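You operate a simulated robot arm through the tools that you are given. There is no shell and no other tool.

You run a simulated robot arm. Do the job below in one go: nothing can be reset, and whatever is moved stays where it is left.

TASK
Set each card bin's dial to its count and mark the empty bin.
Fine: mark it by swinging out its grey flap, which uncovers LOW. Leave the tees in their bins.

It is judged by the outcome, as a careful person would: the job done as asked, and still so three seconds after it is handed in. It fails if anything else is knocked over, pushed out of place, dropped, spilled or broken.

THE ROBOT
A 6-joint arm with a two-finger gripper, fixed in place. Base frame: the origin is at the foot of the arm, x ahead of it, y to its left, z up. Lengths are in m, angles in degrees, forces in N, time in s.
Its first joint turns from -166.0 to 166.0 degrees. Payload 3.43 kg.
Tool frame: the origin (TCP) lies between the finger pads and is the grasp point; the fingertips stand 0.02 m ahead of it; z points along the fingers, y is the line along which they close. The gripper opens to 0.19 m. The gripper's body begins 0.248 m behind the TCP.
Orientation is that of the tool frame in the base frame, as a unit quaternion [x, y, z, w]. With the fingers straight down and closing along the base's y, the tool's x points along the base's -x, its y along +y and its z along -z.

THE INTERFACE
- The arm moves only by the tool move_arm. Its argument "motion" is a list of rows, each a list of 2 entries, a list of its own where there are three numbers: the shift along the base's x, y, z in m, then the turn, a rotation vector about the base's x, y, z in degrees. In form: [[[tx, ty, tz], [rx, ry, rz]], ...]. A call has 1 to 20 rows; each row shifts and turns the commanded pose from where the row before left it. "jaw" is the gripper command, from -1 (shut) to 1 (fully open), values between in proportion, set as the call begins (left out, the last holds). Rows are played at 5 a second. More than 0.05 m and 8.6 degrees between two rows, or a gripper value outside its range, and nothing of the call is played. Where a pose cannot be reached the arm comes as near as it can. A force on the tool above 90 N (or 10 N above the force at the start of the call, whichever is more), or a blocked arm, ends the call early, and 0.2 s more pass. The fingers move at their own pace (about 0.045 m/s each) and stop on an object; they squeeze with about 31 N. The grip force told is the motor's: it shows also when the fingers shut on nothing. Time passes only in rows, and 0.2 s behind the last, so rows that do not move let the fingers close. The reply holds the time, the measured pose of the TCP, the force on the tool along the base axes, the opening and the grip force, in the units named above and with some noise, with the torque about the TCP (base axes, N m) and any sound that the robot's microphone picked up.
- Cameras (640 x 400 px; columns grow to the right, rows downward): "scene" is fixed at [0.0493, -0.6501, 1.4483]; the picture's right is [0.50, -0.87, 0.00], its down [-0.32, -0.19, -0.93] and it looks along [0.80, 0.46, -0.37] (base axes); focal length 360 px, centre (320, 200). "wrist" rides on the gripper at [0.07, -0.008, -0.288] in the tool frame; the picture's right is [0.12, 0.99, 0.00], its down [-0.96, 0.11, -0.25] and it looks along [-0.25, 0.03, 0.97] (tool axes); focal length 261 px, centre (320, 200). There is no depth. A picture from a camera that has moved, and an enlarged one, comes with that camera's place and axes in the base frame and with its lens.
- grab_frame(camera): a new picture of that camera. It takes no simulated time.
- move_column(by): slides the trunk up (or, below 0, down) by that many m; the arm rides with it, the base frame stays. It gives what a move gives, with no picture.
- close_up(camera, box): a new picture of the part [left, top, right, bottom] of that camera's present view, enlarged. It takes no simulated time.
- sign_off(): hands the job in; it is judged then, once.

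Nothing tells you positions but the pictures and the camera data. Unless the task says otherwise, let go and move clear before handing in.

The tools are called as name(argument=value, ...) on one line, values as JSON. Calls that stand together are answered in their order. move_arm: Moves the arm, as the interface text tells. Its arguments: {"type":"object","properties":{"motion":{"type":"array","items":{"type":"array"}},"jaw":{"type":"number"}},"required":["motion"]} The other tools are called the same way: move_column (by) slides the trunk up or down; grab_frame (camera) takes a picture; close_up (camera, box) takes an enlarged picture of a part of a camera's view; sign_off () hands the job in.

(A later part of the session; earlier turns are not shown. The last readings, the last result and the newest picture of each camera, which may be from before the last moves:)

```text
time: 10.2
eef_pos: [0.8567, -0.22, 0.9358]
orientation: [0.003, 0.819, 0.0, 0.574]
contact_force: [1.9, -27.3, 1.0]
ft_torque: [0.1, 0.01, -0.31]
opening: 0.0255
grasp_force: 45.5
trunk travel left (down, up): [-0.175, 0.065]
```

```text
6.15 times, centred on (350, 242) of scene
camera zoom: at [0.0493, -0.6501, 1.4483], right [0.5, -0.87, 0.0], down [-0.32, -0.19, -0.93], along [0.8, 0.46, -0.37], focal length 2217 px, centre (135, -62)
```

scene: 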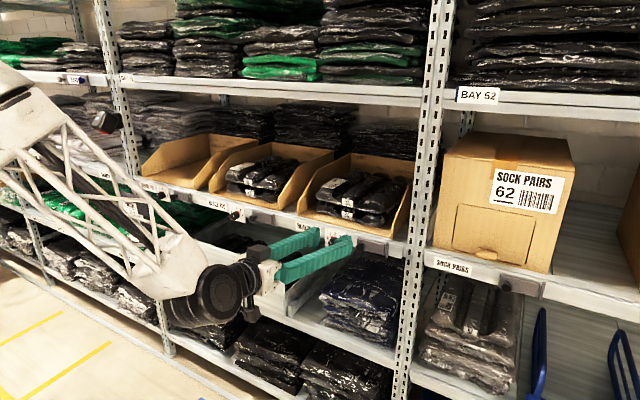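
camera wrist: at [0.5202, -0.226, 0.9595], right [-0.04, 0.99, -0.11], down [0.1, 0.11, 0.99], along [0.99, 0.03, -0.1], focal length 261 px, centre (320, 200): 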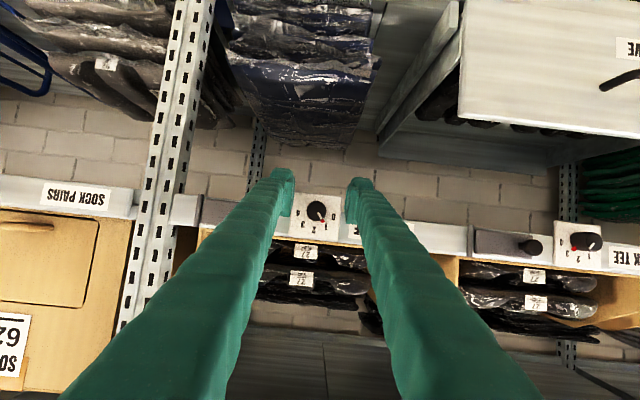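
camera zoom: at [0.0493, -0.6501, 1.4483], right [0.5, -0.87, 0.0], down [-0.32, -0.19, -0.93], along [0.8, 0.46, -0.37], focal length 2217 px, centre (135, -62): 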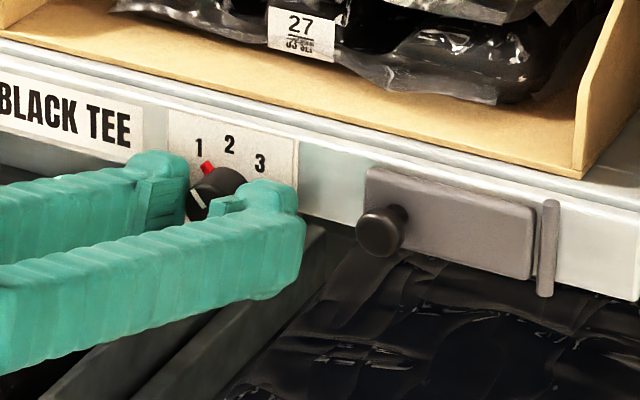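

I have a firm grip on the knob at 25.5 mm. Dial 3 needs to go from 1 to 2, which is clockwise from the front, about +40° around base x. I'll relieve the small side load and then turn about the knob's own axis.

move_arm(motion=[[[0, -0.001, 0], [0, 0, 0]], [[0, 0.0004, 0], [5, 0, 0]], [[0, 0.0004, 0], [5, 0, 0]], [[0, 0.0004, 0.0001], [5, 0, 0]], [[0, 0.0004, 0.0001], [5, 0, 0]]])

close_up(camera="wrist", box=[240, 150, 400, 250])

close_up(camera="scene", box=[300, 210, 400, 275])

```text
time: 11.4
eef_pos: [0.8566, -0.2187, 0.9356]
orientation: [0.103, 0.806, 0.144, 0.565]
contact_force: [2.2, -33.0, -3.5]
ft_torque: [0.15, 0.02, -0.48]
opening: 0.0256
grasp_force: 45.3
trunk travel left (down, up): [-0.175, 0.065]
```

```text
4.00 times, centred on (320, 200) of wrist
camera zoom: at [0.5615, -0.2361, 0.9636], right [-0.04, 0.97, 0.24], down [0.1, -0.24, 0.97], along [0.99, 0.06, -0.08], focal length 1043 px, centre (320, 200)
```

zoom: 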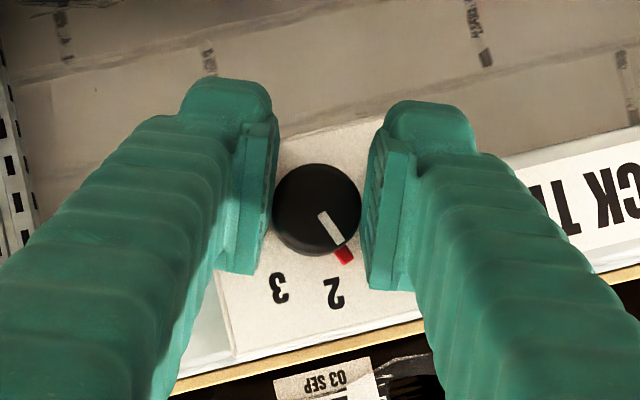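

```text
6.15 times, centred on (350, 242) of scene
camera zoom: at [0.0493, -0.6501, 1.4483], right [0.5, -0.87, 0.0], down [-0.32, -0.19, -0.93], along [0.8, 0.46, -0.37], focal length 2217 px, centre (135, -62)
```

zoom: 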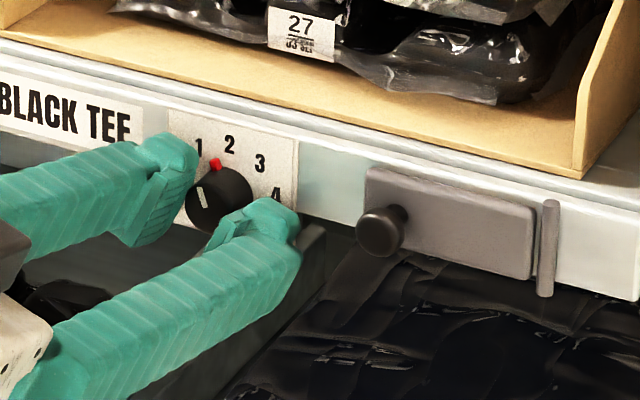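

The knob turns with the fingers and is now midway between 1 and 2. I'll continue the remaining 20° while easing off the side load.

move_arm(motion=[[[0, -0.0008, 0.0002], [5, 0, 0]], [[0, -0.0008, 0.0002], [5, 0, 0]], [[0, -0.0008, 0.0002], [5, 0, 0]], [[0, -0.0006, 0.0002], [5, 0, 0]], [[0, 0, 0], [0, 0, 0]]])

close_up(camera="wrist", box=[240, 150, 400, 250])

close_up(camera="scene", box=[310, 220, 374, 260])

```text
time: 12.6
eef_pos: [0.8558, -0.2185, 0.9361]
orientation: [0.197, 0.77, 0.281, 0.537]
contact_force: [-0.3, 9.5, -8.5]
ft_torque: [-0.03, 0.47, 0.55]
opening: 0.0257
grasp_force: 45.2
trunk travel left (down, up): [-0.175, 0.065]
```

```text
4.00 times, centred on (320, 200) of wrist
camera zoom: at [0.5615, -0.2447, 0.9565], right [-0.04, 0.83, 0.55], down [0.1, -0.55, 0.83], along [0.99, 0.09, -0.06], focal length 1043 px, centre (320, 200)
```

zoom: 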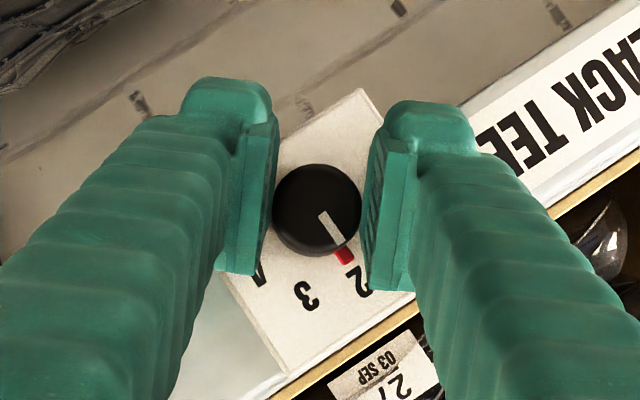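

```text
10.00 times, centred on (342, 240) of scene
camera zoom: at [0.0493, -0.6501, 1.4483], right [0.5, -0.87, 0.0], down [-0.32, -0.19, -0.93], along [0.8, 0.46, -0.37], focal length 3603 px, centre (100, -200)
```

zoom: 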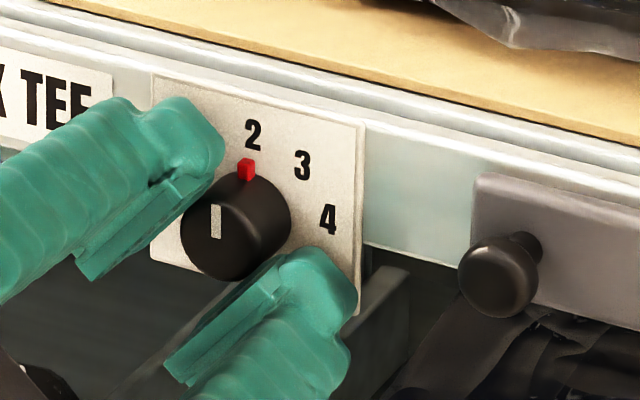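

Dial 3's red pointer and white line now point straight at 2. I'll open slightly, back out and roll the wrist back.

move_arm(motion=[[[0, 0, 0], [0, 0, 0]], [[0, 0, 0], [0, 0, 0]], [[0, 0, 0], [0, 0, 0]]], jaw=-0.5)

move_arm(motion=[[[-0.01, 0, 0], [0, 0, 0]], [[-0.015, 0, 0], [0, 0, 0]], [[-0.02, 0, 0], [0, 0, 0]], [[0, 0, 0], [-8, 0, 0]], [[0, 0, 0], [-8, 0, 0]], [[0, 0, 0], [-8, 0, 0]], [[0, 0, 0], [-8, 0, 0]], [[0, 0, 0], [-8, 0, 0]], [[0, 0, 0], [0, 0, 0]]])

close_up(camera="scene", box=[310, 220, 374, 260])

close_up(camera="wrist", box=[240, 150, 400, 250])

grab_frame(camera="scene")

```text
time: 13.4
eef_pos: [0.856, -0.2201, 0.9383]
orientation: [0.198, 0.769, 0.281, 0.539]
contact_force: [-0.5, 1.0, -1.0]
ft_torque: [0.04, 0.03, -0.02]
opening: 0.0474
grasp_force: 0.0
trunk travel left (down, up): [-0.175, 0.065]
```

```text
time: 15.4
eef_pos: [0.8111, -0.2201, 0.9377]
orientation: [0.001, 0.819, 0.0, 0.574]
contact_force: [0.0, 0.1, -0.5]
ft_torque: [0.02, 0.01, 0.02]
opening: 0.0476
grasp_force: 0.1
trunk travel left (down, up): [-0.175, 0.065]
```

```text
10.00 times, centred on (342, 240) of scene
camera zoom: at [0.0493, -0.6501, 1.4483], right [0.5, -0.87, 0.0], down [-0.32, -0.19, -0.93], along [0.8, 0.46, -0.37], focal length 3603 px, centre (100, -200)
```

zoom: 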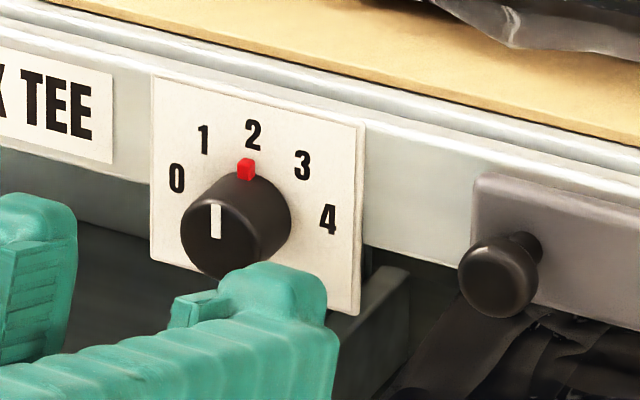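

```text
4.00 times, centred on (320, 200) of wrist
camera zoom: at [0.5159, -0.2275, 0.9697], right [-0.04, 0.99, -0.11], down [0.1, 0.11, 0.99], along [0.99, 0.03, -0.1], focal length 1043 px, centre (320, 200)
```

zoom: 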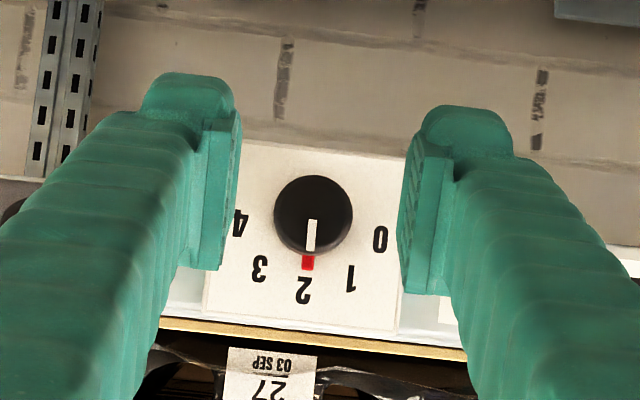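

```text
taken
```

scene: 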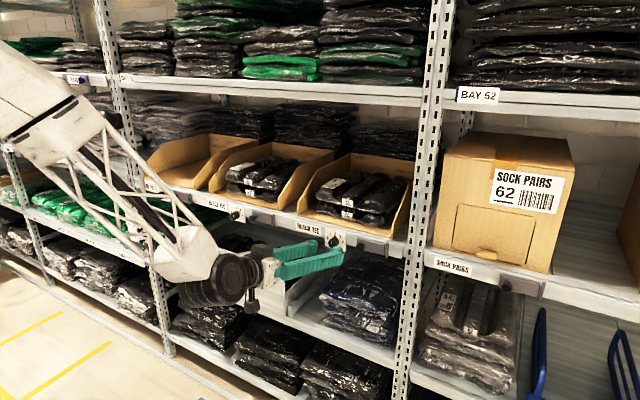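

Dial 3 reads exactly 2. Next I'll slide across to dial 2 at about y≈0.162, lifting a little on the way to clear the knobs.

move_arm(motion=[[[-0.005, 0.02, 0.03], [0, 4, 0]], [[0, 0.042, 0.03], [0, 4, 0]], [[0, 0.042, 0.0], [0, 0, 0]], [[0, 0.042, 0.0], [0, 0, 0]], [[0, 0.042, 0.0], [0, 0, 0]], [[0, 0.042, 0.0], [0, 0, 0]]])

```text
refused: row 2 steps farther than a row can; nothing moved
```

move_arm(motion=[[[-0.005, 0.02, 0.03], [0, 4, 0]], [[0, 0.035, 0.03], [0, 4, 0]], [[0, 0.042, 0.0], [0, 0, 0]], [[0, 0.042, 0.0], [0, 0, 0]], [[0, 0.042, 0.0], [0, 0, 0]], [[0, 0.042, 0.0], [0, 0, 0]]])

```text
time: 16.8
eef_pos: [0.8067, -0.0263, 0.9942]
orientation: [-0.001, 0.858, 0.005, 0.514]
contact_force: [-0.9, -0.7, -0.7]
ft_torque: [-0.01, -0.01, 0.01]
opening: 0.0474
grasp_force: 0.0
out of reach, approached as far as the arm can: row 6
trunk travel left (down, up): [-0.175, 0.065]
```

The arm reports being out of reach near y≈0 at this pose. I'll check how it stands before continuing.

grab_frame(camera="scene")

grab_frame(camera="wrist")

```text
taken
```

scene: 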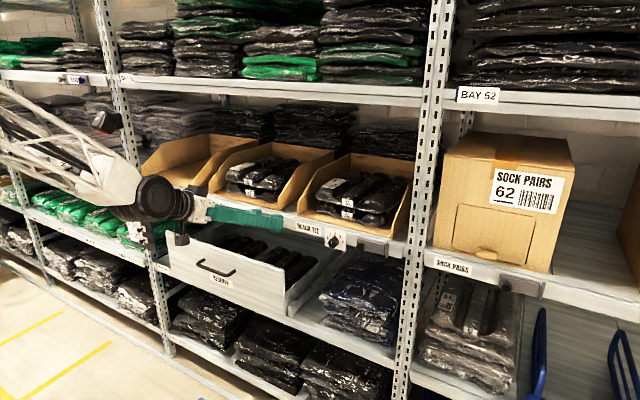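

```text
taken
camera wrist: at [0.5187, -0.0366, 1.0676], right [-0.06, 0.99, -0.1], down [0.23, 0.11, 0.97], along [0.97, 0.04, -0.24], focal length 261 px, centre (320, 200)
```

wrist: 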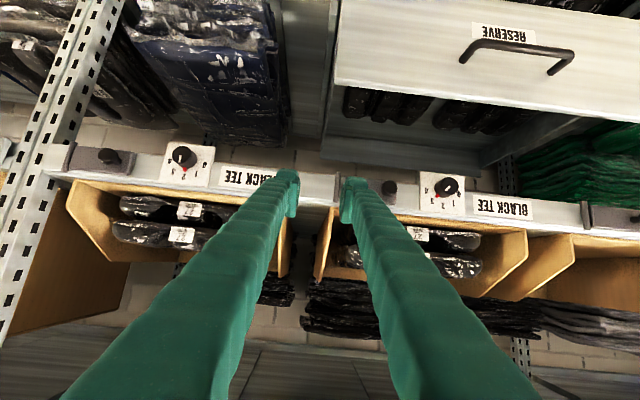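

The inner reach limit bites near y≈0 at a shallow pitch. I'll pitch the tool to about 40° below level, which moves the wrist outward, and continue to dial 2.

move_arm(motion=[[[0, 0, 0.02], [0, 6, 0]], [[0, 0.01, 0.01], [0, 6, 0]], [[0, 0.044, 0.0], [0, 0, 0]], [[0, 0.044, 0.0], [0, 0, 0]], [[0, 0.044, 0.0], [0, 0, 0]], [[0, 0.044, 0.0], [0, 0, 0]], [[0, 0, 0], [0, 0, 0]]])

grab_frame(camera="wrist")

```text
time: 18.4
eef_pos: [0.8067, 0.1666, 1.0209]
orientation: [0.003, 0.906, -0.001, 0.423]
contact_force: [-0.5, 0.8, 0.0]
ft_torque: [-0.02, -0.04, 0.01]
opening: 0.0474
grasp_force: 0.0
out of reach, approached as far as the arm can: row 1, 2
trunk travel left (down, up): [-0.175, 0.065]
```

```text
taken
camera wrist: at [0.5395, 0.1598, 1.1503], right [-0.07, 0.99, -0.09], down [0.43, 0.11, 0.9], along [0.9, 0.03, -0.43], focal length 261 px, centre (320, 200)
```

wrist: 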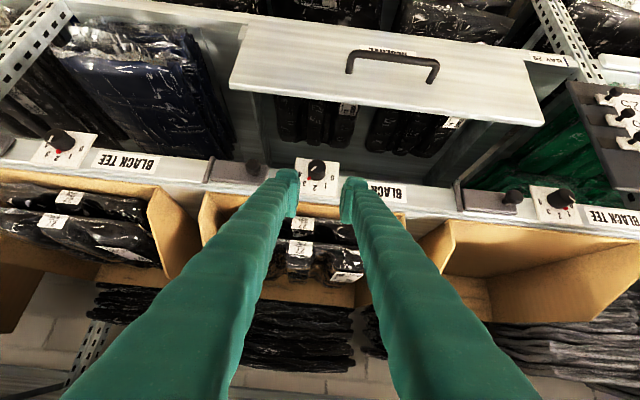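

I'm now in front of dial 2 with the tool pitched 40° down. I'll zoom in to locate the knob precisely.

close_up(camera="wrist", box=[272, 140, 368, 200])

close_up(camera="scene", box=[190, 180, 290, 240])

close_up(camera="wrist", box=[400, 170, 640, 330])

```text
6.67 times, centred on (320, 170) of wrist
camera zoom: at [0.5395, 0.1598, 1.1503], right [-0.07, 0.99, -0.09], down [0.43, 0.11, 0.9], along [0.9, 0.03, -0.43], focal length 1738 px, centre (320, 400)
```

zoom: 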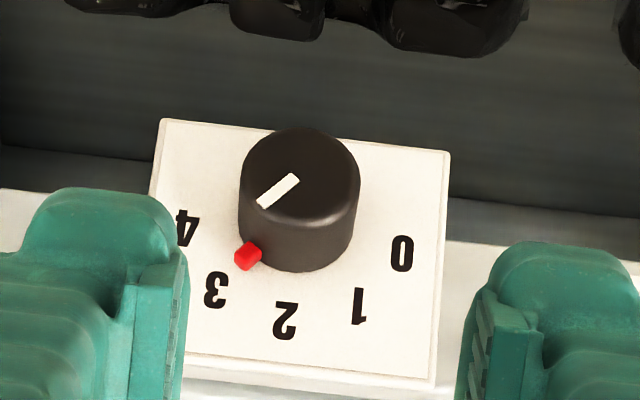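

```text
6.40 times, centred on (240, 210) of scene
camera zoom: at [0.0493, -0.6501, 1.4483], right [0.5, -0.87, 0.0], down [-0.32, -0.19, -0.93], along [0.8, 0.46, -0.37], focal length 2306 px, centre (832, 136)
```

zoom: 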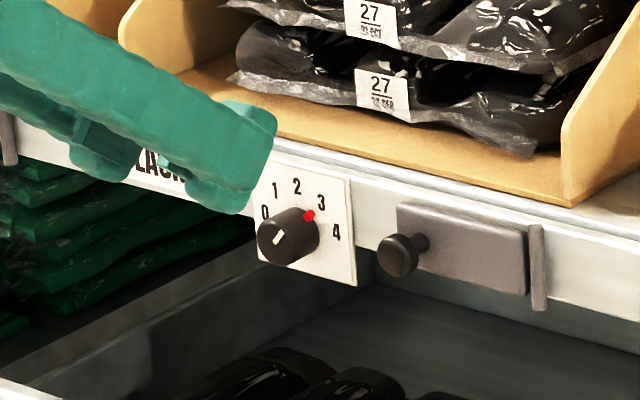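

```text
2.50 times, centred on (520, 250) of wrist
camera zoom: at [0.5395, 0.1598, 1.1503], right [-0.07, 0.99, -0.09], down [0.43, 0.11, 0.9], along [0.9, 0.03, -0.43], focal length 652 px, centre (-180, 75)
```

zoom: 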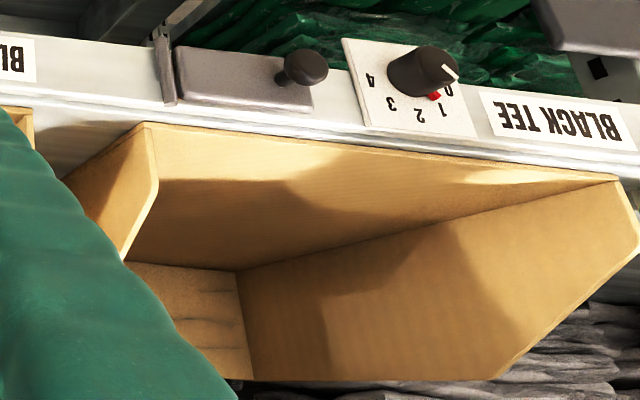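

Bin 1 is confirmed empty, and dial 2's knob sits at about y=0.161, z=0.940. I'll drop to its height a few centimetres out and check the alignment.

move_arm(motion=[[[0.001, -0.0026, -0.04], [0, 0, 0]], [[0.002, -0.0026, -0.0405], [0, 0, 0]], [[0, 0, 0], [0, 0, 0]]])

close_up(camera="wrist", box=[256, 150, 384, 230])

```text
time: 19.2
eef_pos: [0.8091, 0.1637, 0.94]
orientation: [0.001, 0.906, 0.001, 0.424]
contact_force: [0.3, 0.3, -0.1]
ft_torque: [0.0, -0.01, 0.05]
opening: 0.0472
grasp_force: 0.1
trunk travel left (down, up): [-0.175, 0.065]
```

```text
5.00 times, centred on (320, 190) of wrist
camera zoom: at [0.5422, 0.1562, 1.0694], right [-0.07, 0.99, -0.09], down [0.43, 0.11, 0.9], along [0.9, 0.03, -0.43], focal length 1303 px, centre (320, 250)
```

zoom: 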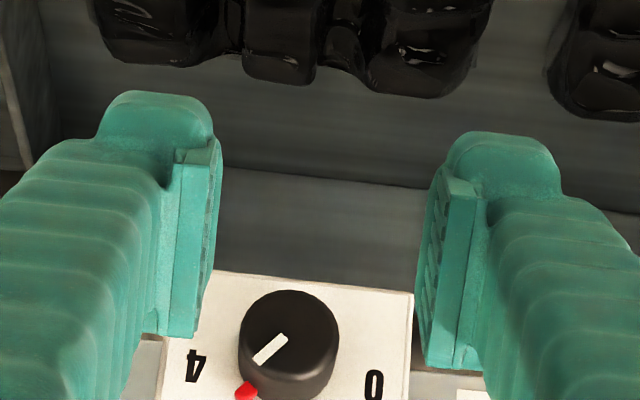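

The knob is at y≈0.160, so I'll trim y by about 3 mm and move forward to straddle it.

move_arm(motion=[[[0.01, -0.0035, 0], [0, 0, 0]], [[0.012, 0, 0], [0, 0, 0]], [[0.012, 0, 0], [0, 0, 0]], [[0.009, 0, 0], [0, 0, 0]], [[0, 0, 0], [0, 0, 0]]])

close_up(camera="wrist", box=[256, 170, 384, 250])

close_up(camera="scene", box=[190, 180, 290, 240])

```text
time: 20.4
eef_pos: [0.8516, 0.1568, 0.9376]
orientation: [0.003, 0.906, -0.001, 0.423]
contact_force: [-0.2, 0.5, -0.5]
ft_torque: [0.01, -0.01, 0.0]
opening: 0.0472
grasp_force: 0.0
trunk travel left (down, up): [-0.175, 0.065]
```

```text
5.00 times, centred on (320, 210) of wrist
camera zoom: at [0.5855, 0.1498, 1.068], right [-0.07, 0.99, -0.09], down [0.43, 0.11, 0.9], along [0.9, 0.03, -0.43], focal length 1303 px, centre (320, 150)
```

zoom: 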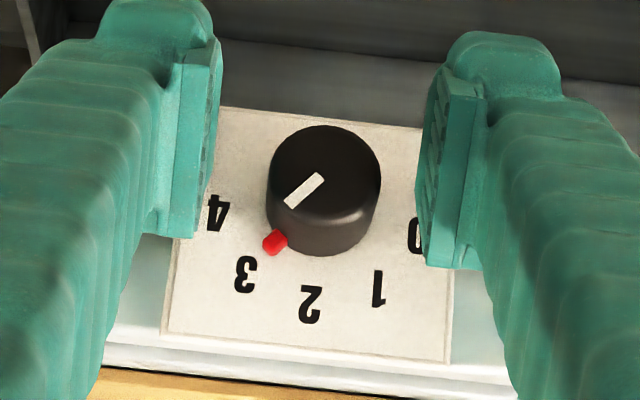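

```text
6.40 times, centred on (240, 210) of scene
camera zoom: at [0.0493, -0.6501, 1.4483], right [0.5, -0.87, 0.0], down [-0.32, -0.19, -0.93], along [0.8, 0.46, -0.37], focal length 2306 px, centre (832, 136)
```

zoom: 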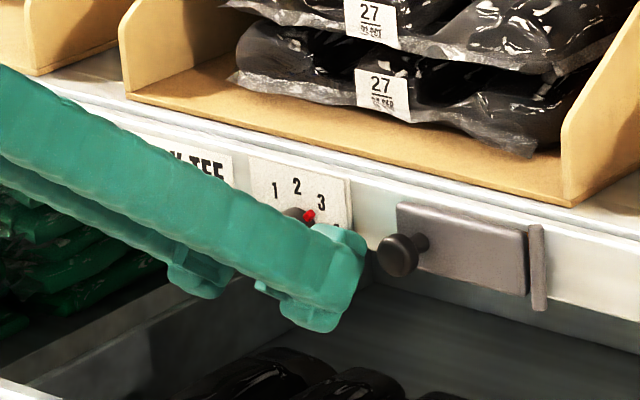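

The fingers are around the knob. I'll trim y by 2 mm and z by 2 mm, and then close.

move_arm(motion=[[[0, 0.002, 0.002], [0, 0, 0]], [[0, 0, 0], [0, 0, 0]]])

move_arm(motion=[[[0, 0, 0], [0, 0, 0]], [[0, 0, 0], [0, 0, 0]], [[0, 0, 0], [0, 0, 0]], [[0, 0, 0], [0, 0, 0]]], jaw=-1)

close_up(camera="wrist", box=[256, 170, 384, 250])

```text
time: 21.0
eef_pos: [0.8523, 0.159, 0.9398]
orientation: [0.002, 0.906, 0.0, 0.423]
contact_force: [0.1, -0.4, -0.1]
ft_torque: [-0.05, -0.02, 0.0]
opening: 0.0476
grasp_force: 0.0
trunk travel left (down, up): [-0.175, 0.065]
```

```text
time: 22.0
eef_pos: [0.8515, 0.159, 0.9386]
orientation: [0.001, 0.906, 0.0, 0.424]
contact_force: [3.2, 6.4, 0.7]
ft_torque: [-0.02, 0.03, 0.05]
opening: 0.0255
grasp_force: 44.9
trunk travel left (down, up): [-0.175, 0.065]
```

```text
5.00 times, centred on (320, 210) of wrist
camera zoom: at [0.5857, 0.1523, 1.0695], right [-0.07, 0.99, -0.09], down [0.43, 0.11, 0.9], along [0.9, 0.03, -0.43], focal length 1303 px, centre (320, 150)
```

zoom: 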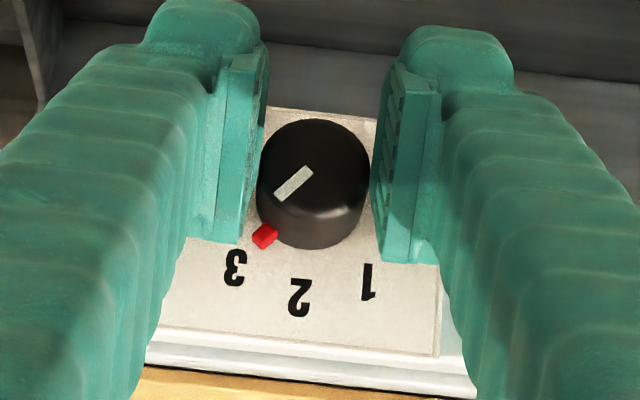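

Dial 2 is gripped, with little side load. I'll turn it counter-clockwise from 3 to 2, the first 20° and then a check.

move_arm(motion=[[[0, 0, 0], [-5, 0, 0]], [[0, 0, 0], [-5, 0, 0]], [[0, 0, 0], [-5, 0, 0]], [[0, 0, 0], [-5, 0, 0]]])

close_up(camera="wrist", box=[256, 170, 384, 250])

close_up(camera="scene", box=[190, 170, 290, 240])

```text
time: 23.0
eef_pos: [0.8528, 0.1591, 0.9392]
orientation: [-0.072, 0.892, -0.159, 0.417]
contact_force: [3.0, 10.7, 0.7]
ft_torque: [0.01, 0.13, 0.18]
opening: 0.0258
grasp_force: 44.7
trunk travel left (down, up): [-0.175, 0.065]
```

```text
5.00 times, centred on (320, 210) of wrist
camera zoom: at [0.5856, 0.1973, 1.0643], right [-0.07, 0.9, -0.43], down [0.43, 0.41, 0.8], along [0.9, -0.12, -0.42], focal length 1303 px, centre (320, 150)
```

zoom: 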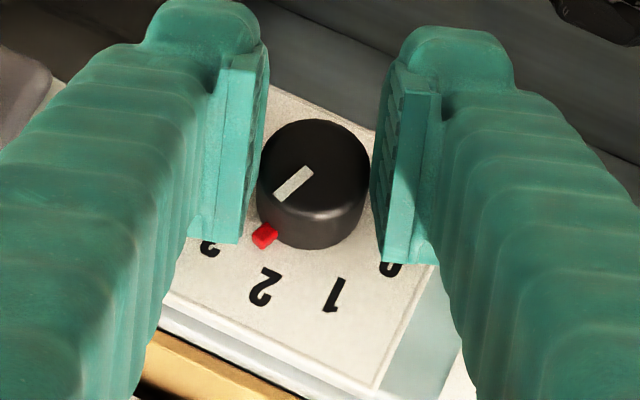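

```text
5.71 times, centred on (240, 205) of scene
camera zoom: at [0.0493, -0.6501, 1.4483], right [0.5, -0.87, 0.0], down [-0.32, -0.19, -0.93], along [0.8, 0.46, -0.37], focal length 2059 px, centre (777, 171)
```

zoom: 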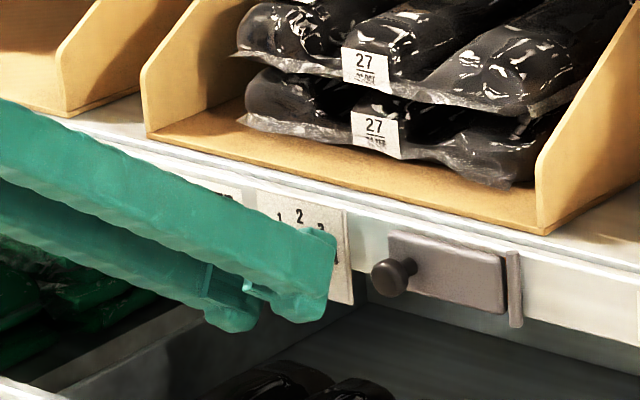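

The knob follows the fingers. I'll turn the remaining 20° toward 2.

move_arm(motion=[[[0, 0.0003, 0], [-5, 0, 0]], [[0, 0.0003, 0], [-5, 0, 0]], [[0, 0, 0], [-5, 0, 0]], [[0, 0, 0], [-5, 0, 0]], [[0, 0, 0], [0, 0, 0]]])

close_up(camera="wrist", box=[256, 170, 384, 250])

close_up(camera="scene", box=[190, 170, 290, 240])

```text
time: 24.2
eef_pos: [0.8518, 0.1596, 0.9389]
orientation: [-0.143, 0.851, -0.31, 0.398]
contact_force: [12.9, 0.2, 4.4]
ft_torque: [0.02, -0.17, 0.2]
opening: 0.0256
grasp_force: 45.5
trunk travel left (down, up): [-0.175, 0.065]
```

```text
5.00 times, centred on (320, 210) of wrist
camera zoom: at [0.5856, 0.2379, 1.0438], right [-0.07, 0.7, -0.71], down [0.43, 0.66, 0.61], along [0.9, -0.26, -0.35], focal length 1303 px, centre (320, 150)
```

zoom: 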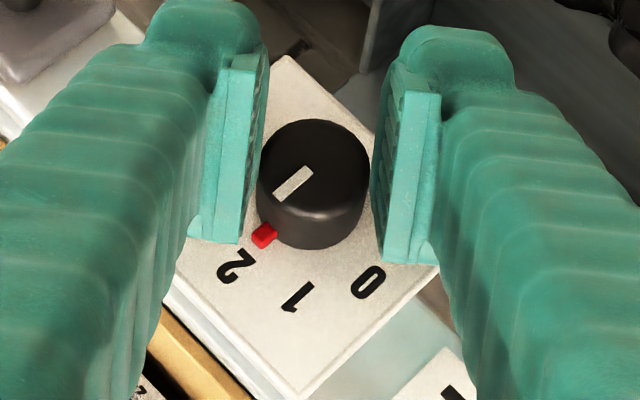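

```text
5.71 times, centred on (240, 205) of scene
camera zoom: at [0.0493, -0.6501, 1.4483], right [0.5, -0.87, 0.0], down [-0.32, -0.19, -0.93], along [0.8, 0.46, -0.37], focal length 2059 px, centre (777, 171)
```

zoom: 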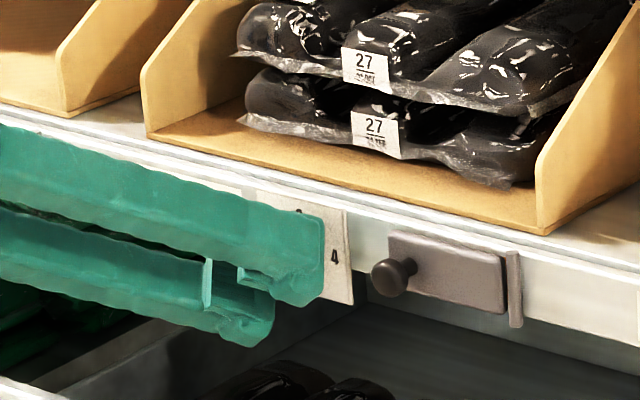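

The red tab now lines up with 2. I'll open, retreat straight back, and roll back to check.

move_arm(motion=[[[0, 0, 0], [0, 0, 0]], [[0, 0, 0], [0, 0, 0]], [[0, 0, 0], [0, 0, 0]]], jaw=-0.5)

move_arm(motion=[[[-0.01, 0, 0], [0, 0, 0]], [[-0.015, 0, 0], [0, 0, 0]], [[-0.02, 0, 0], [0, 0, 0]], [[0, 0, 0], [8, 0, 0]], [[0, 0, 0], [8, 0, 0]], [[0, 0, 0], [8, 0, 0]], [[0, 0, 0], [8, 0, 0]], [[0, 0, 0], [8, 0, 0]], [[0, 0, 0], [0, 0, 0]]])

close_up(camera="wrist", box=[240, 150, 400, 250])

close_up(camera="scene", box=[190, 170, 290, 240])

```text
time: 25.0
eef_pos: [0.8518, 0.1591, 0.9376]
orientation: [-0.144, 0.851, -0.31, 0.398]
contact_force: [0.5, -0.2, 0.1]
ft_torque: [0.02, -0.01, 0.04]
opening: 0.0473
grasp_force: 0.1
trunk travel left (down, up): [-0.175, 0.065]
```

```text
time: 27.0
eef_pos: [0.8059, 0.1593, 0.9392]
orientation: [0.002, 0.906, 0.0, 0.423]
contact_force: [-0.2, 1.5, -0.1]
ft_torque: [0.05, -0.02, -0.01]
opening: 0.0472
grasp_force: 0.0
trunk travel left (down, up): [-0.175, 0.065]
```

```text
4.00 times, centred on (320, 200) of wrist
camera zoom: at [0.5399, 0.1519, 1.0694], right [-0.07, 0.99, -0.09], down [0.43, 0.11, 0.9], along [0.9, 0.03, -0.43], focal length 1043 px, centre (320, 200)
```

zoom: 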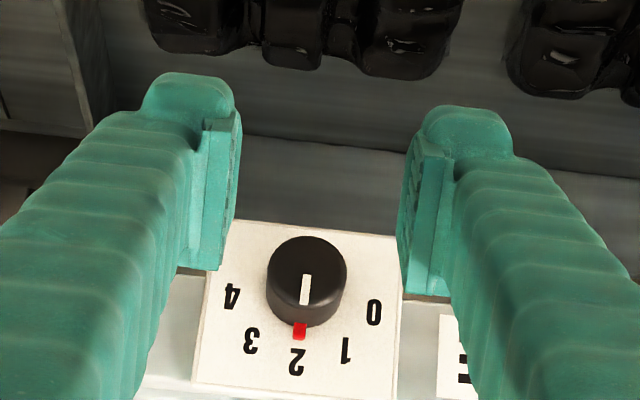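

```text
5.71 times, centred on (240, 205) of scene
camera zoom: at [0.0493, -0.6501, 1.4483], right [0.5, -0.87, 0.0], down [-0.32, -0.19, -0.93], along [0.8, 0.46, -0.37], focal length 2059 px, centre (777, 171)
```

zoom: 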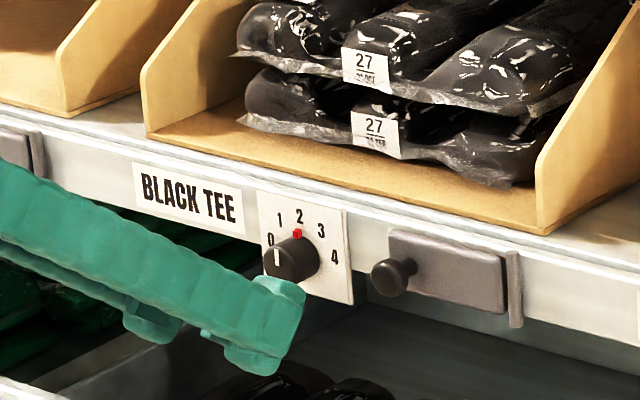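

Dial 2 reads exactly 2. Next I'll lift and travel across to dial 1 at about y≈0.54, reducing the pitch a little.

move_arm(motion=[[[-0.005, 0.015, 0.04], [0, -2, 0]], [[0, 0.03, 0.035], [0, -3, 0]], [[0, 0.045, 0], [0, -2.5, 0]], [[0, 0.045, 0], [0, -2.5, 0]], [[0, 0.045, 0], [0, 0, 0]], [[0, 0.045, 0], [0, 0, 0]], [[0, 0.045, 0], [0, 0, 0]], [[0, 0.045, 0], [0, 0, 0]], [[0, 0.045, 0], [0, 0, 0]], [[0, 0.02, 0], [0, 0, 0]], [[0, 0, 0], [0, 0, 0]]])

grab_frame(camera="wrist")

close_up(camera="wrist", box=[240, 120, 400, 220])

grab_frame(camera="scene")

```text
time: 29.4
eef_pos: [0.8005, 0.5377, 1.0124]
orientation: [0.001, 0.865, 0.001, 0.501]
contact_force: [-0.5, 0.1, 0.6]
ft_torque: [0.01, -0.01, -0.02]
opening: 0.0475
grasp_force: 0.0
trunk travel left (down, up): [-0.175, 0.065]
```

```text
taken
camera wrist: at [0.5154, 0.5307, 1.0951], right [-0.06, 0.99, -0.1], down [0.27, 0.11, 0.96], along [0.96, 0.03, -0.27], focal length 261 px, centre (320, 200)
```

wrist: 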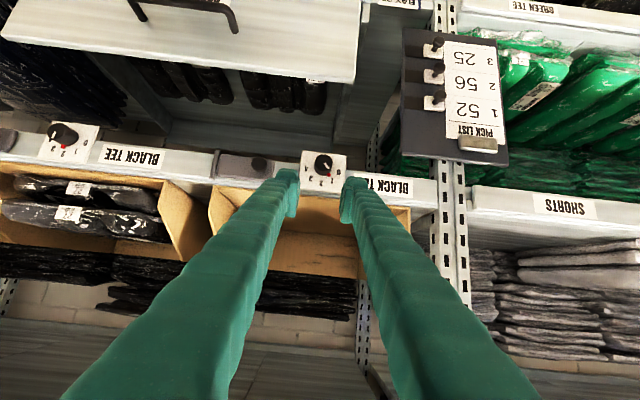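

```text
4.00 times, centred on (320, 170) of wrist
camera zoom: at [0.5154, 0.5307, 1.0951], right [-0.06, 0.99, -0.1], down [0.27, 0.11, 0.96], along [0.96, 0.03, -0.27], focal length 1043 px, centre (320, 320)
```

zoom: 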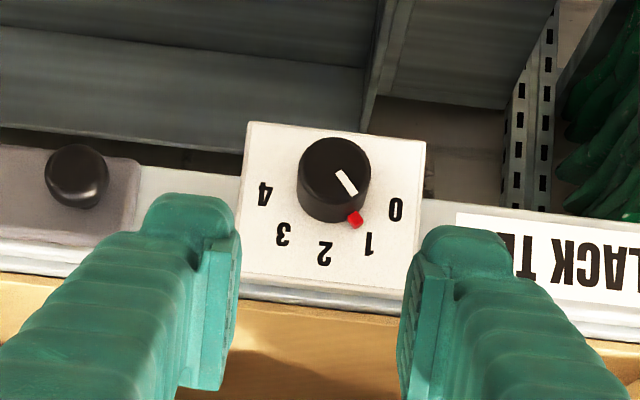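

```text
taken
```

scene: 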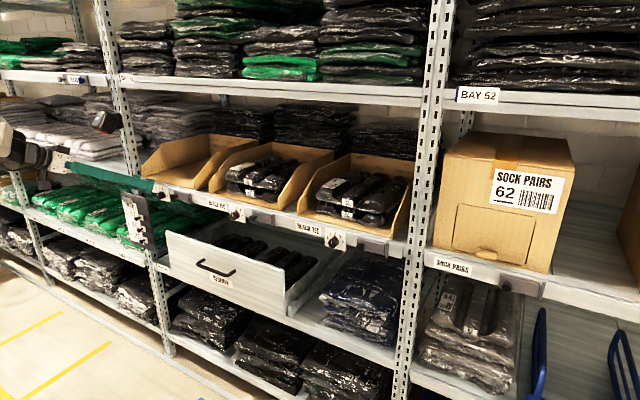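

Dial 1 reads 1 and its knob is at about y=0.540, z=0.941. I'll descend in front of it and move forward to straddle the knob.

move_arm(motion=[[[0.004, 0.0012, -0.038], [0, 0, 0]], [[0.0035, 0.0012, -0.0375], [0, 0, 0]], [[0, 0, 0], [0, 0, 0]]])

close_up(camera="wrist", box=[240, 150, 400, 250])

```text
time: 30.2
eef_pos: [0.8086, 0.541, 0.9378]
orientation: [0.002, 0.866, -0.001, 0.501]
contact_force: [0.4, 1.0, 0.2]
ft_torque: [0.02, -0.03, 0.02]
opening: 0.0475
grasp_force: 0.1
trunk travel left (down, up): [-0.175, 0.065]
```

```text
4.00 times, centred on (320, 200) of wrist
camera zoom: at [0.5243, 0.5335, 1.0202], right [-0.06, 0.99, -0.1], down [0.27, 0.11, 0.96], along [0.96, 0.03, -0.27], focal length 1043 px, centre (320, 200)
```

zoom: 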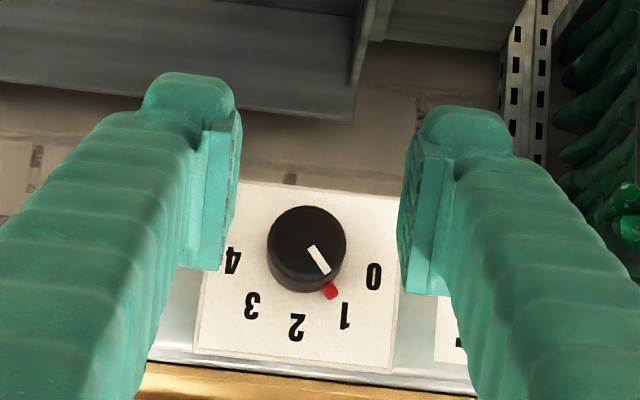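

move_arm(motion=[[[0.012, -0.0005, 0.0005], [0, 0, 0]], [[0.012, 0, 0.0005], [0, 0, 0]], [[0.012, 0, 0], [0, 0, 0]], [[0.008, 0, 0], [0, 0, 0]], [[0, 0, 0], [0, 0, 0]]])

move_arm(motion=[[[0, 0, 0], [0, 0, 0]], [[0, 0, 0], [0, 0, 0]], [[0, 0, 0], [0, 0, 0]], [[0, 0, 0], [0, 0, 0]]], jaw=-1)

close_up(camera="wrist", box=[240, 150, 400, 250])

```text
time: 31.4
eef_pos: [0.8526, 0.5407, 0.9379]
orientation: [0.002, 0.865, 0.0, 0.501]
contact_force: [1.3, 0.1, 0.0]
ft_torque: [0.0, -0.03, 0.01]
opening: 0.0476
grasp_force: 0.0
trunk travel left (down, up): [-0.175, 0.065]
```

```text
time: 32.4
eef_pos: [0.8525, 0.5385, 0.939]
orientation: [0.003, 0.866, -0.001, 0.501]
contact_force: [-2.2, -22.6, -2.5]
ft_torque: [0.02, -0.14, -0.29]
opening: 0.0257
grasp_force: 45.2
trunk travel left (down, up): [-0.175, 0.065]
```

```text
4.00 times, centred on (320, 200) of wrist
camera zoom: at [0.568, 0.5331, 1.0209], right [-0.05, 0.99, -0.1], down [0.27, 0.11, 0.96], along [0.96, 0.02, -0.27], focal length 1043 px, centre (320, 200)
```

zoom: 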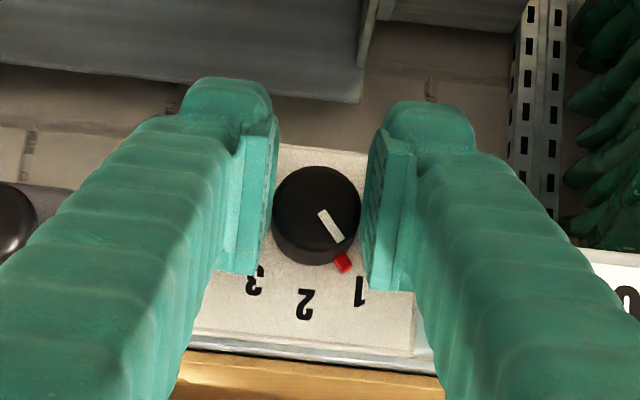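

Dial 1 is gripped. I'll relieve the side load and turn counter-clockwise from 1 to 0, checking halfway.

move_arm(motion=[[[0, -0.001, 0], [0, 0, 0]], [[0, -0.0008, 0], [-5, 0, 0]], [[0, 0, 0], [-5, 0, 0]], [[0, 0, 0], [-5, 0, 0]], [[0, 0, 0], [-5, 0, 0]]])

close_up(camera="wrist", box=[240, 150, 400, 250])

```text
time: 33.6
eef_pos: [0.8528, 0.5391, 0.938]
orientation: [-0.085, 0.853, -0.151, 0.493]
contact_force: [-9.6, -23.5, -7.7]
ft_torque: [0.02, 0.36, -0.24]
opening: 0.0257
grasp_force: 45.2
trunk travel left (down, up): [-0.175, 0.065]
```

```text
4.00 times, centred on (320, 200) of wrist
camera zoom: at [0.568, 0.5607, 1.019], right [-0.06, 0.9, -0.44], down [0.27, 0.43, 0.86], along [0.96, -0.07, -0.26], focal length 1043 px, centre (320, 200)
```

zoom: 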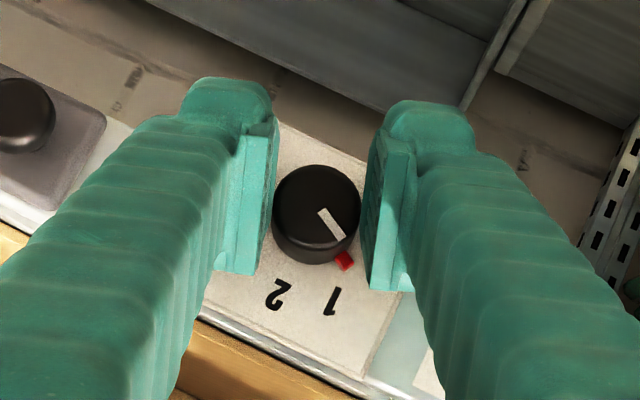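

move_arm(motion=[[[0, -0.0008, 0], [-5, 0, 0]], [[0, -0.0008, 0], [-5, 0, 0]], [[0, 0, 0], [-5, 0, 0]], [[0, 0, 0], [-5, 0, 0]], [[0, 0, 0], [0, 0, 0]]])

close_up(camera="wrist", box=[240, 150, 400, 250])

close_up(camera="scene", box=[130, 160, 230, 220])

```text
time: 34.8
eef_pos: [0.8524, 0.5391, 0.9388]
orientation: [-0.17, 0.813, -0.297, 0.471]
contact_force: [5.0, 0.6, -0.1]
ft_torque: [0.39, 0.17, -0.08]
opening: 0.0253
grasp_force: 44.4
trunk travel left (down, up): [-0.175, 0.065]
```

```text
4.00 times, centred on (320, 200) of wrist
camera zoom: at [0.5678, 0.5862, 1.0073], right [-0.06, 0.69, -0.72], down [0.26, 0.7, 0.66], along [0.96, -0.15, -0.22], focal length 1043 px, centre (320, 200)
```

zoom: 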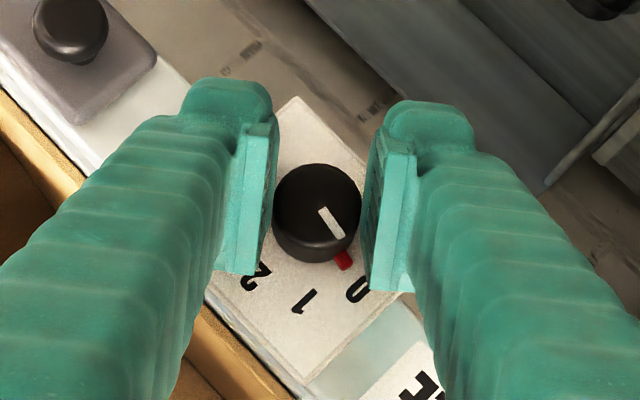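

```text
6.40 times, centred on (180, 190) of scene
camera zoom: at [0.0493, -0.6501, 1.4483], right [0.5, -0.87, 0.0], down [-0.32, -0.19, -0.93], along [0.8, 0.46, -0.37], focal length 2306 px, centre (1216, 264)
```

zoom: 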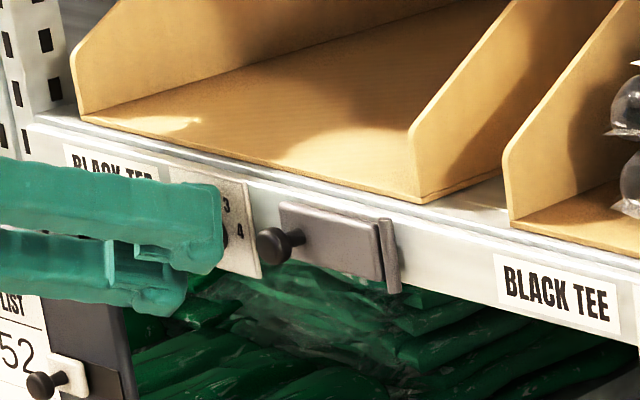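

The pointer now lines up with 0. I'll release, back out and verify.

move_arm(motion=[[[0, 0, 0], [0, 0, 0]], [[0, 0, 0], [0, 0, 0]], [[0, 0, 0], [0, 0, 0]]], jaw=-0.5)

move_arm(motion=[[[-0.01, 0, 0], [0, 0, 0]], [[-0.015, 0, 0], [0, 0, 0]], [[-0.02, 0, 0], [0, 0, 0]], [[-0.015, 0, 0], [8, 0, 0]], [[0, 0, 0], [8, 0, 0]], [[0, 0, 0], [8, 0, 0]], [[0, 0, 0], [8, 0, 0]], [[0, 0, 0], [8, 0, 0]], [[0, 0, 0], [0, 0, 0]]])

close_up(camera="wrist", box=[240, 150, 400, 250])

close_up(camera="scene", box=[130, 160, 230, 220])

grab_frame(camera="wrist")

```text
time: 35.6
eef_pos: [0.8518, 0.5381, 0.9384]
orientation: [-0.169, 0.813, -0.297, 0.471]
contact_force: [-0.5, -0.3, 1.2]
ft_torque: [-0.02, -0.01, 0.0]
opening: 0.0477
grasp_force: 0.0
trunk travel left (down, up): [-0.175, 0.065]
```

```text
time: 37.6
eef_pos: [0.7934, 0.5371, 0.9391]
orientation: [0.002, 0.865, 0.0, 0.502]
contact_force: [-0.4, -1.0, -0.2]
ft_torque: [0.0, -0.01, -0.01]
opening: 0.0475
grasp_force: 0.0
trunk travel left (down, up): [-0.175, 0.065]
```

```text
4.00 times, centred on (320, 200) of wrist
camera zoom: at [0.5083, 0.53, 1.0215], right [-0.06, 0.99, -0.1], down [0.27, 0.11, 0.96], along [0.96, 0.03, -0.27], focal length 1043 px, centre (320, 200)
```

zoom: 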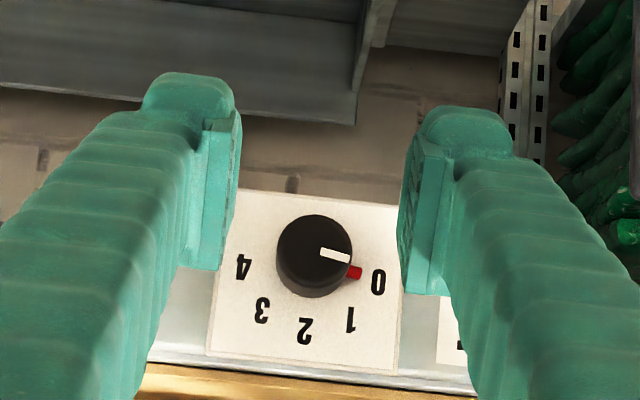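

```text
6.40 times, centred on (180, 190) of scene
camera zoom: at [0.0493, -0.6501, 1.4483], right [0.5, -0.87, 0.0], down [-0.32, -0.19, -0.93], along [0.8, 0.46, -0.37], focal length 2306 px, centre (1216, 264)
```

zoom: 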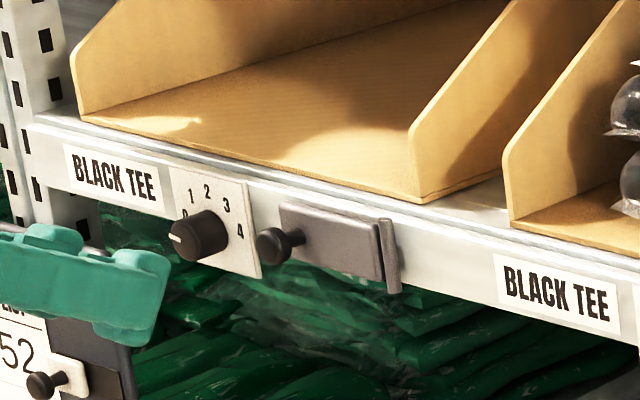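

```text
taken
camera wrist: at [0.5083, 0.53, 1.0215], right [-0.06, 0.99, -0.1], down [0.27, 0.11, 0.96], along [0.96, 0.03, -0.27], focal length 261 px, centre (320, 200)
```

wrist: 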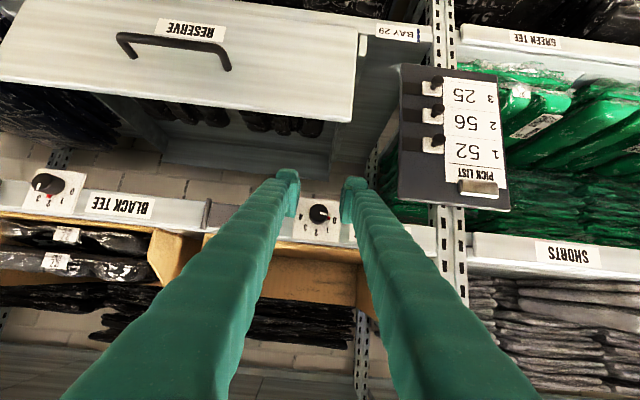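

Dial 1 reads exactly 0. Bin 1 is the empty one, so next is its grey flap, whose knob should be near y≈0.45 and hinge on the right near y≈0.385. I'll shift sideways to line up on the knob.

move_arm(motion=[[[0, -0.03, 0.006], [0, 0, 0]], [[0, -0.03, 0.006], [0, 0, 0]], [[0, -0.027, 0.0], [0, 0, 0]], [[0, 0, 0], [0, 0, 0]]])

close_up(camera="wrist", box=[240, 150, 400, 250])

close_up(camera="scene", box=[150, 180, 214, 220])

grab_frame(camera="wrist")

```text
time: 38.6
eef_pos: [0.7922, 0.449, 0.9515]
orientation: [0.002, 0.865, 0.0, 0.501]
contact_force: [0.2, 0.0, -0.2]
ft_torque: [-0.03, -0.01, 0.05]
opening: 0.0475
grasp_force: 0.1
trunk travel left (down, up): [-0.175, 0.065]
```

```text
4.00 times, centred on (320, 200) of wrist
camera zoom: at [0.5074, 0.4426, 1.0341], right [-0.06, 0.99, -0.1], down [0.27, 0.11, 0.96], along [0.96, 0.03, -0.27], focal length 1043 px, centre (320, 200)
```

zoom: 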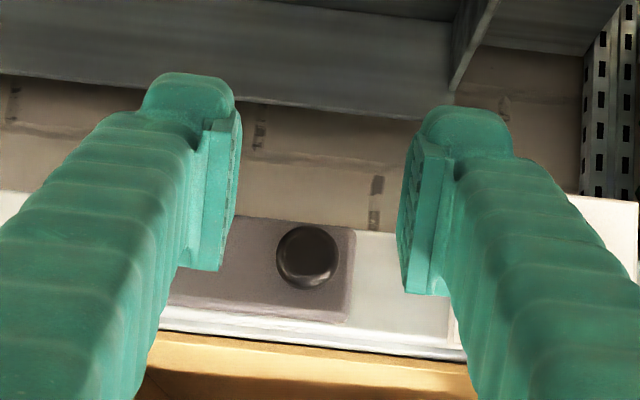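

```text
10.00 times, centred on (182, 200) of scene
camera zoom: at [0.0493, -0.6501, 1.4483], right [0.5, -0.87, 0.0], down [-0.32, -0.19, -0.93], along [0.8, 0.46, -0.37], focal length 3603 px, centre (1700, 200)
```

zoom: 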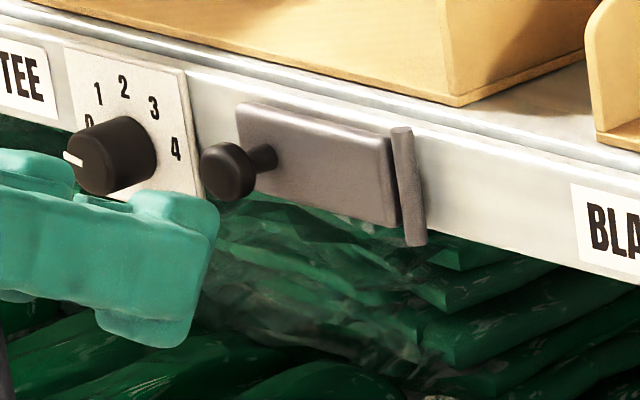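

```text
taken
camera wrist: at [0.5074, 0.4426, 1.0341], right [-0.06, 0.99, -0.1], down [0.27, 0.11, 0.96], along [0.96, 0.03, -0.27], focal length 261 px, centre (320, 200)
```

wrist: 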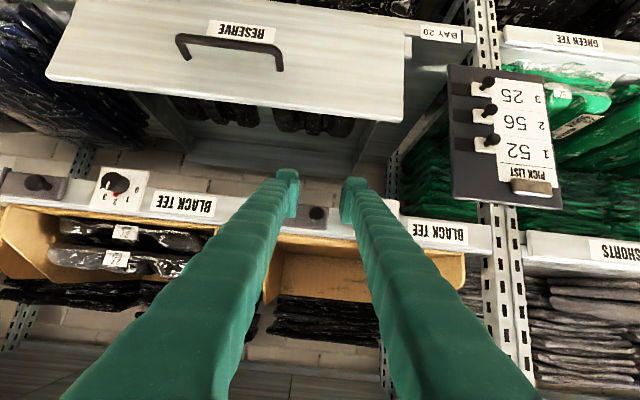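

The flap knob head is at about [0.857, 0.451, 0.958], roughly 21 mm across, with the flap plate about 2 cm behind it. I'll move forward so the fingertips surround the head, then grip.

move_arm(motion=[[[0.015, 0.002, 0.001], [0, 0, 0]], [[0.015, 0, 0.0005], [0, 0, 0]], [[0.014, 0, 0], [0, 0, 0]], [[0.009, 0, 0], [0, 0, 0]], [[0, 0, 0], [0, 0, 0]]])

close_up(camera="wrist", box=[240, 150, 400, 250])

close_up(camera="scene", box=[150, 180, 214, 220])

```text
time: 39.8
eef_pos: [0.8459, 0.4522, 0.9525]
orientation: [0.002, 0.865, 0.0, 0.501]
contact_force: [0.2, 0.2, 0.7]
ft_torque: [0.03, 0.02, -0.01]
opening: 0.0477
grasp_force: 0.1
trunk travel left (down, up): [-0.175, 0.065]
```

```text
4.00 times, centred on (320, 200) of wrist
camera zoom: at [0.5609, 0.4453, 1.0346], right [-0.06, 0.99, -0.1], down [0.27, 0.11, 0.96], along [0.96, 0.03, -0.27], focal length 1043 px, centre (320, 200)
```

zoom: 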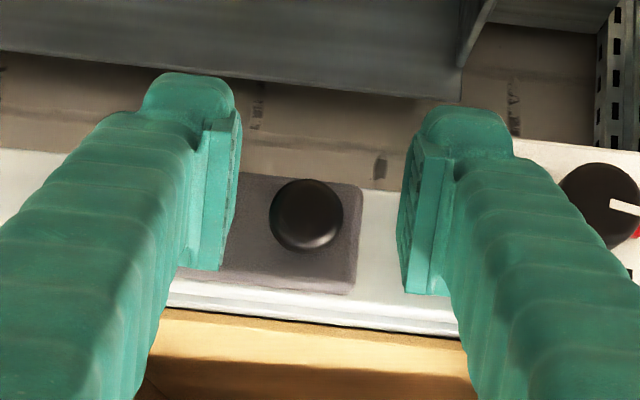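

```text
10.00 times, centred on (182, 200) of scene
camera zoom: at [0.0493, -0.6501, 1.4483], right [0.5, -0.87, 0.0], down [-0.32, -0.19, -0.93], along [0.8, 0.46, -0.37], focal length 3603 px, centre (1700, 200)
```

zoom: 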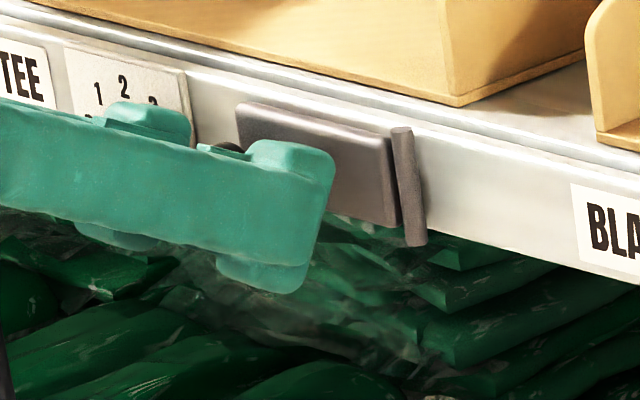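

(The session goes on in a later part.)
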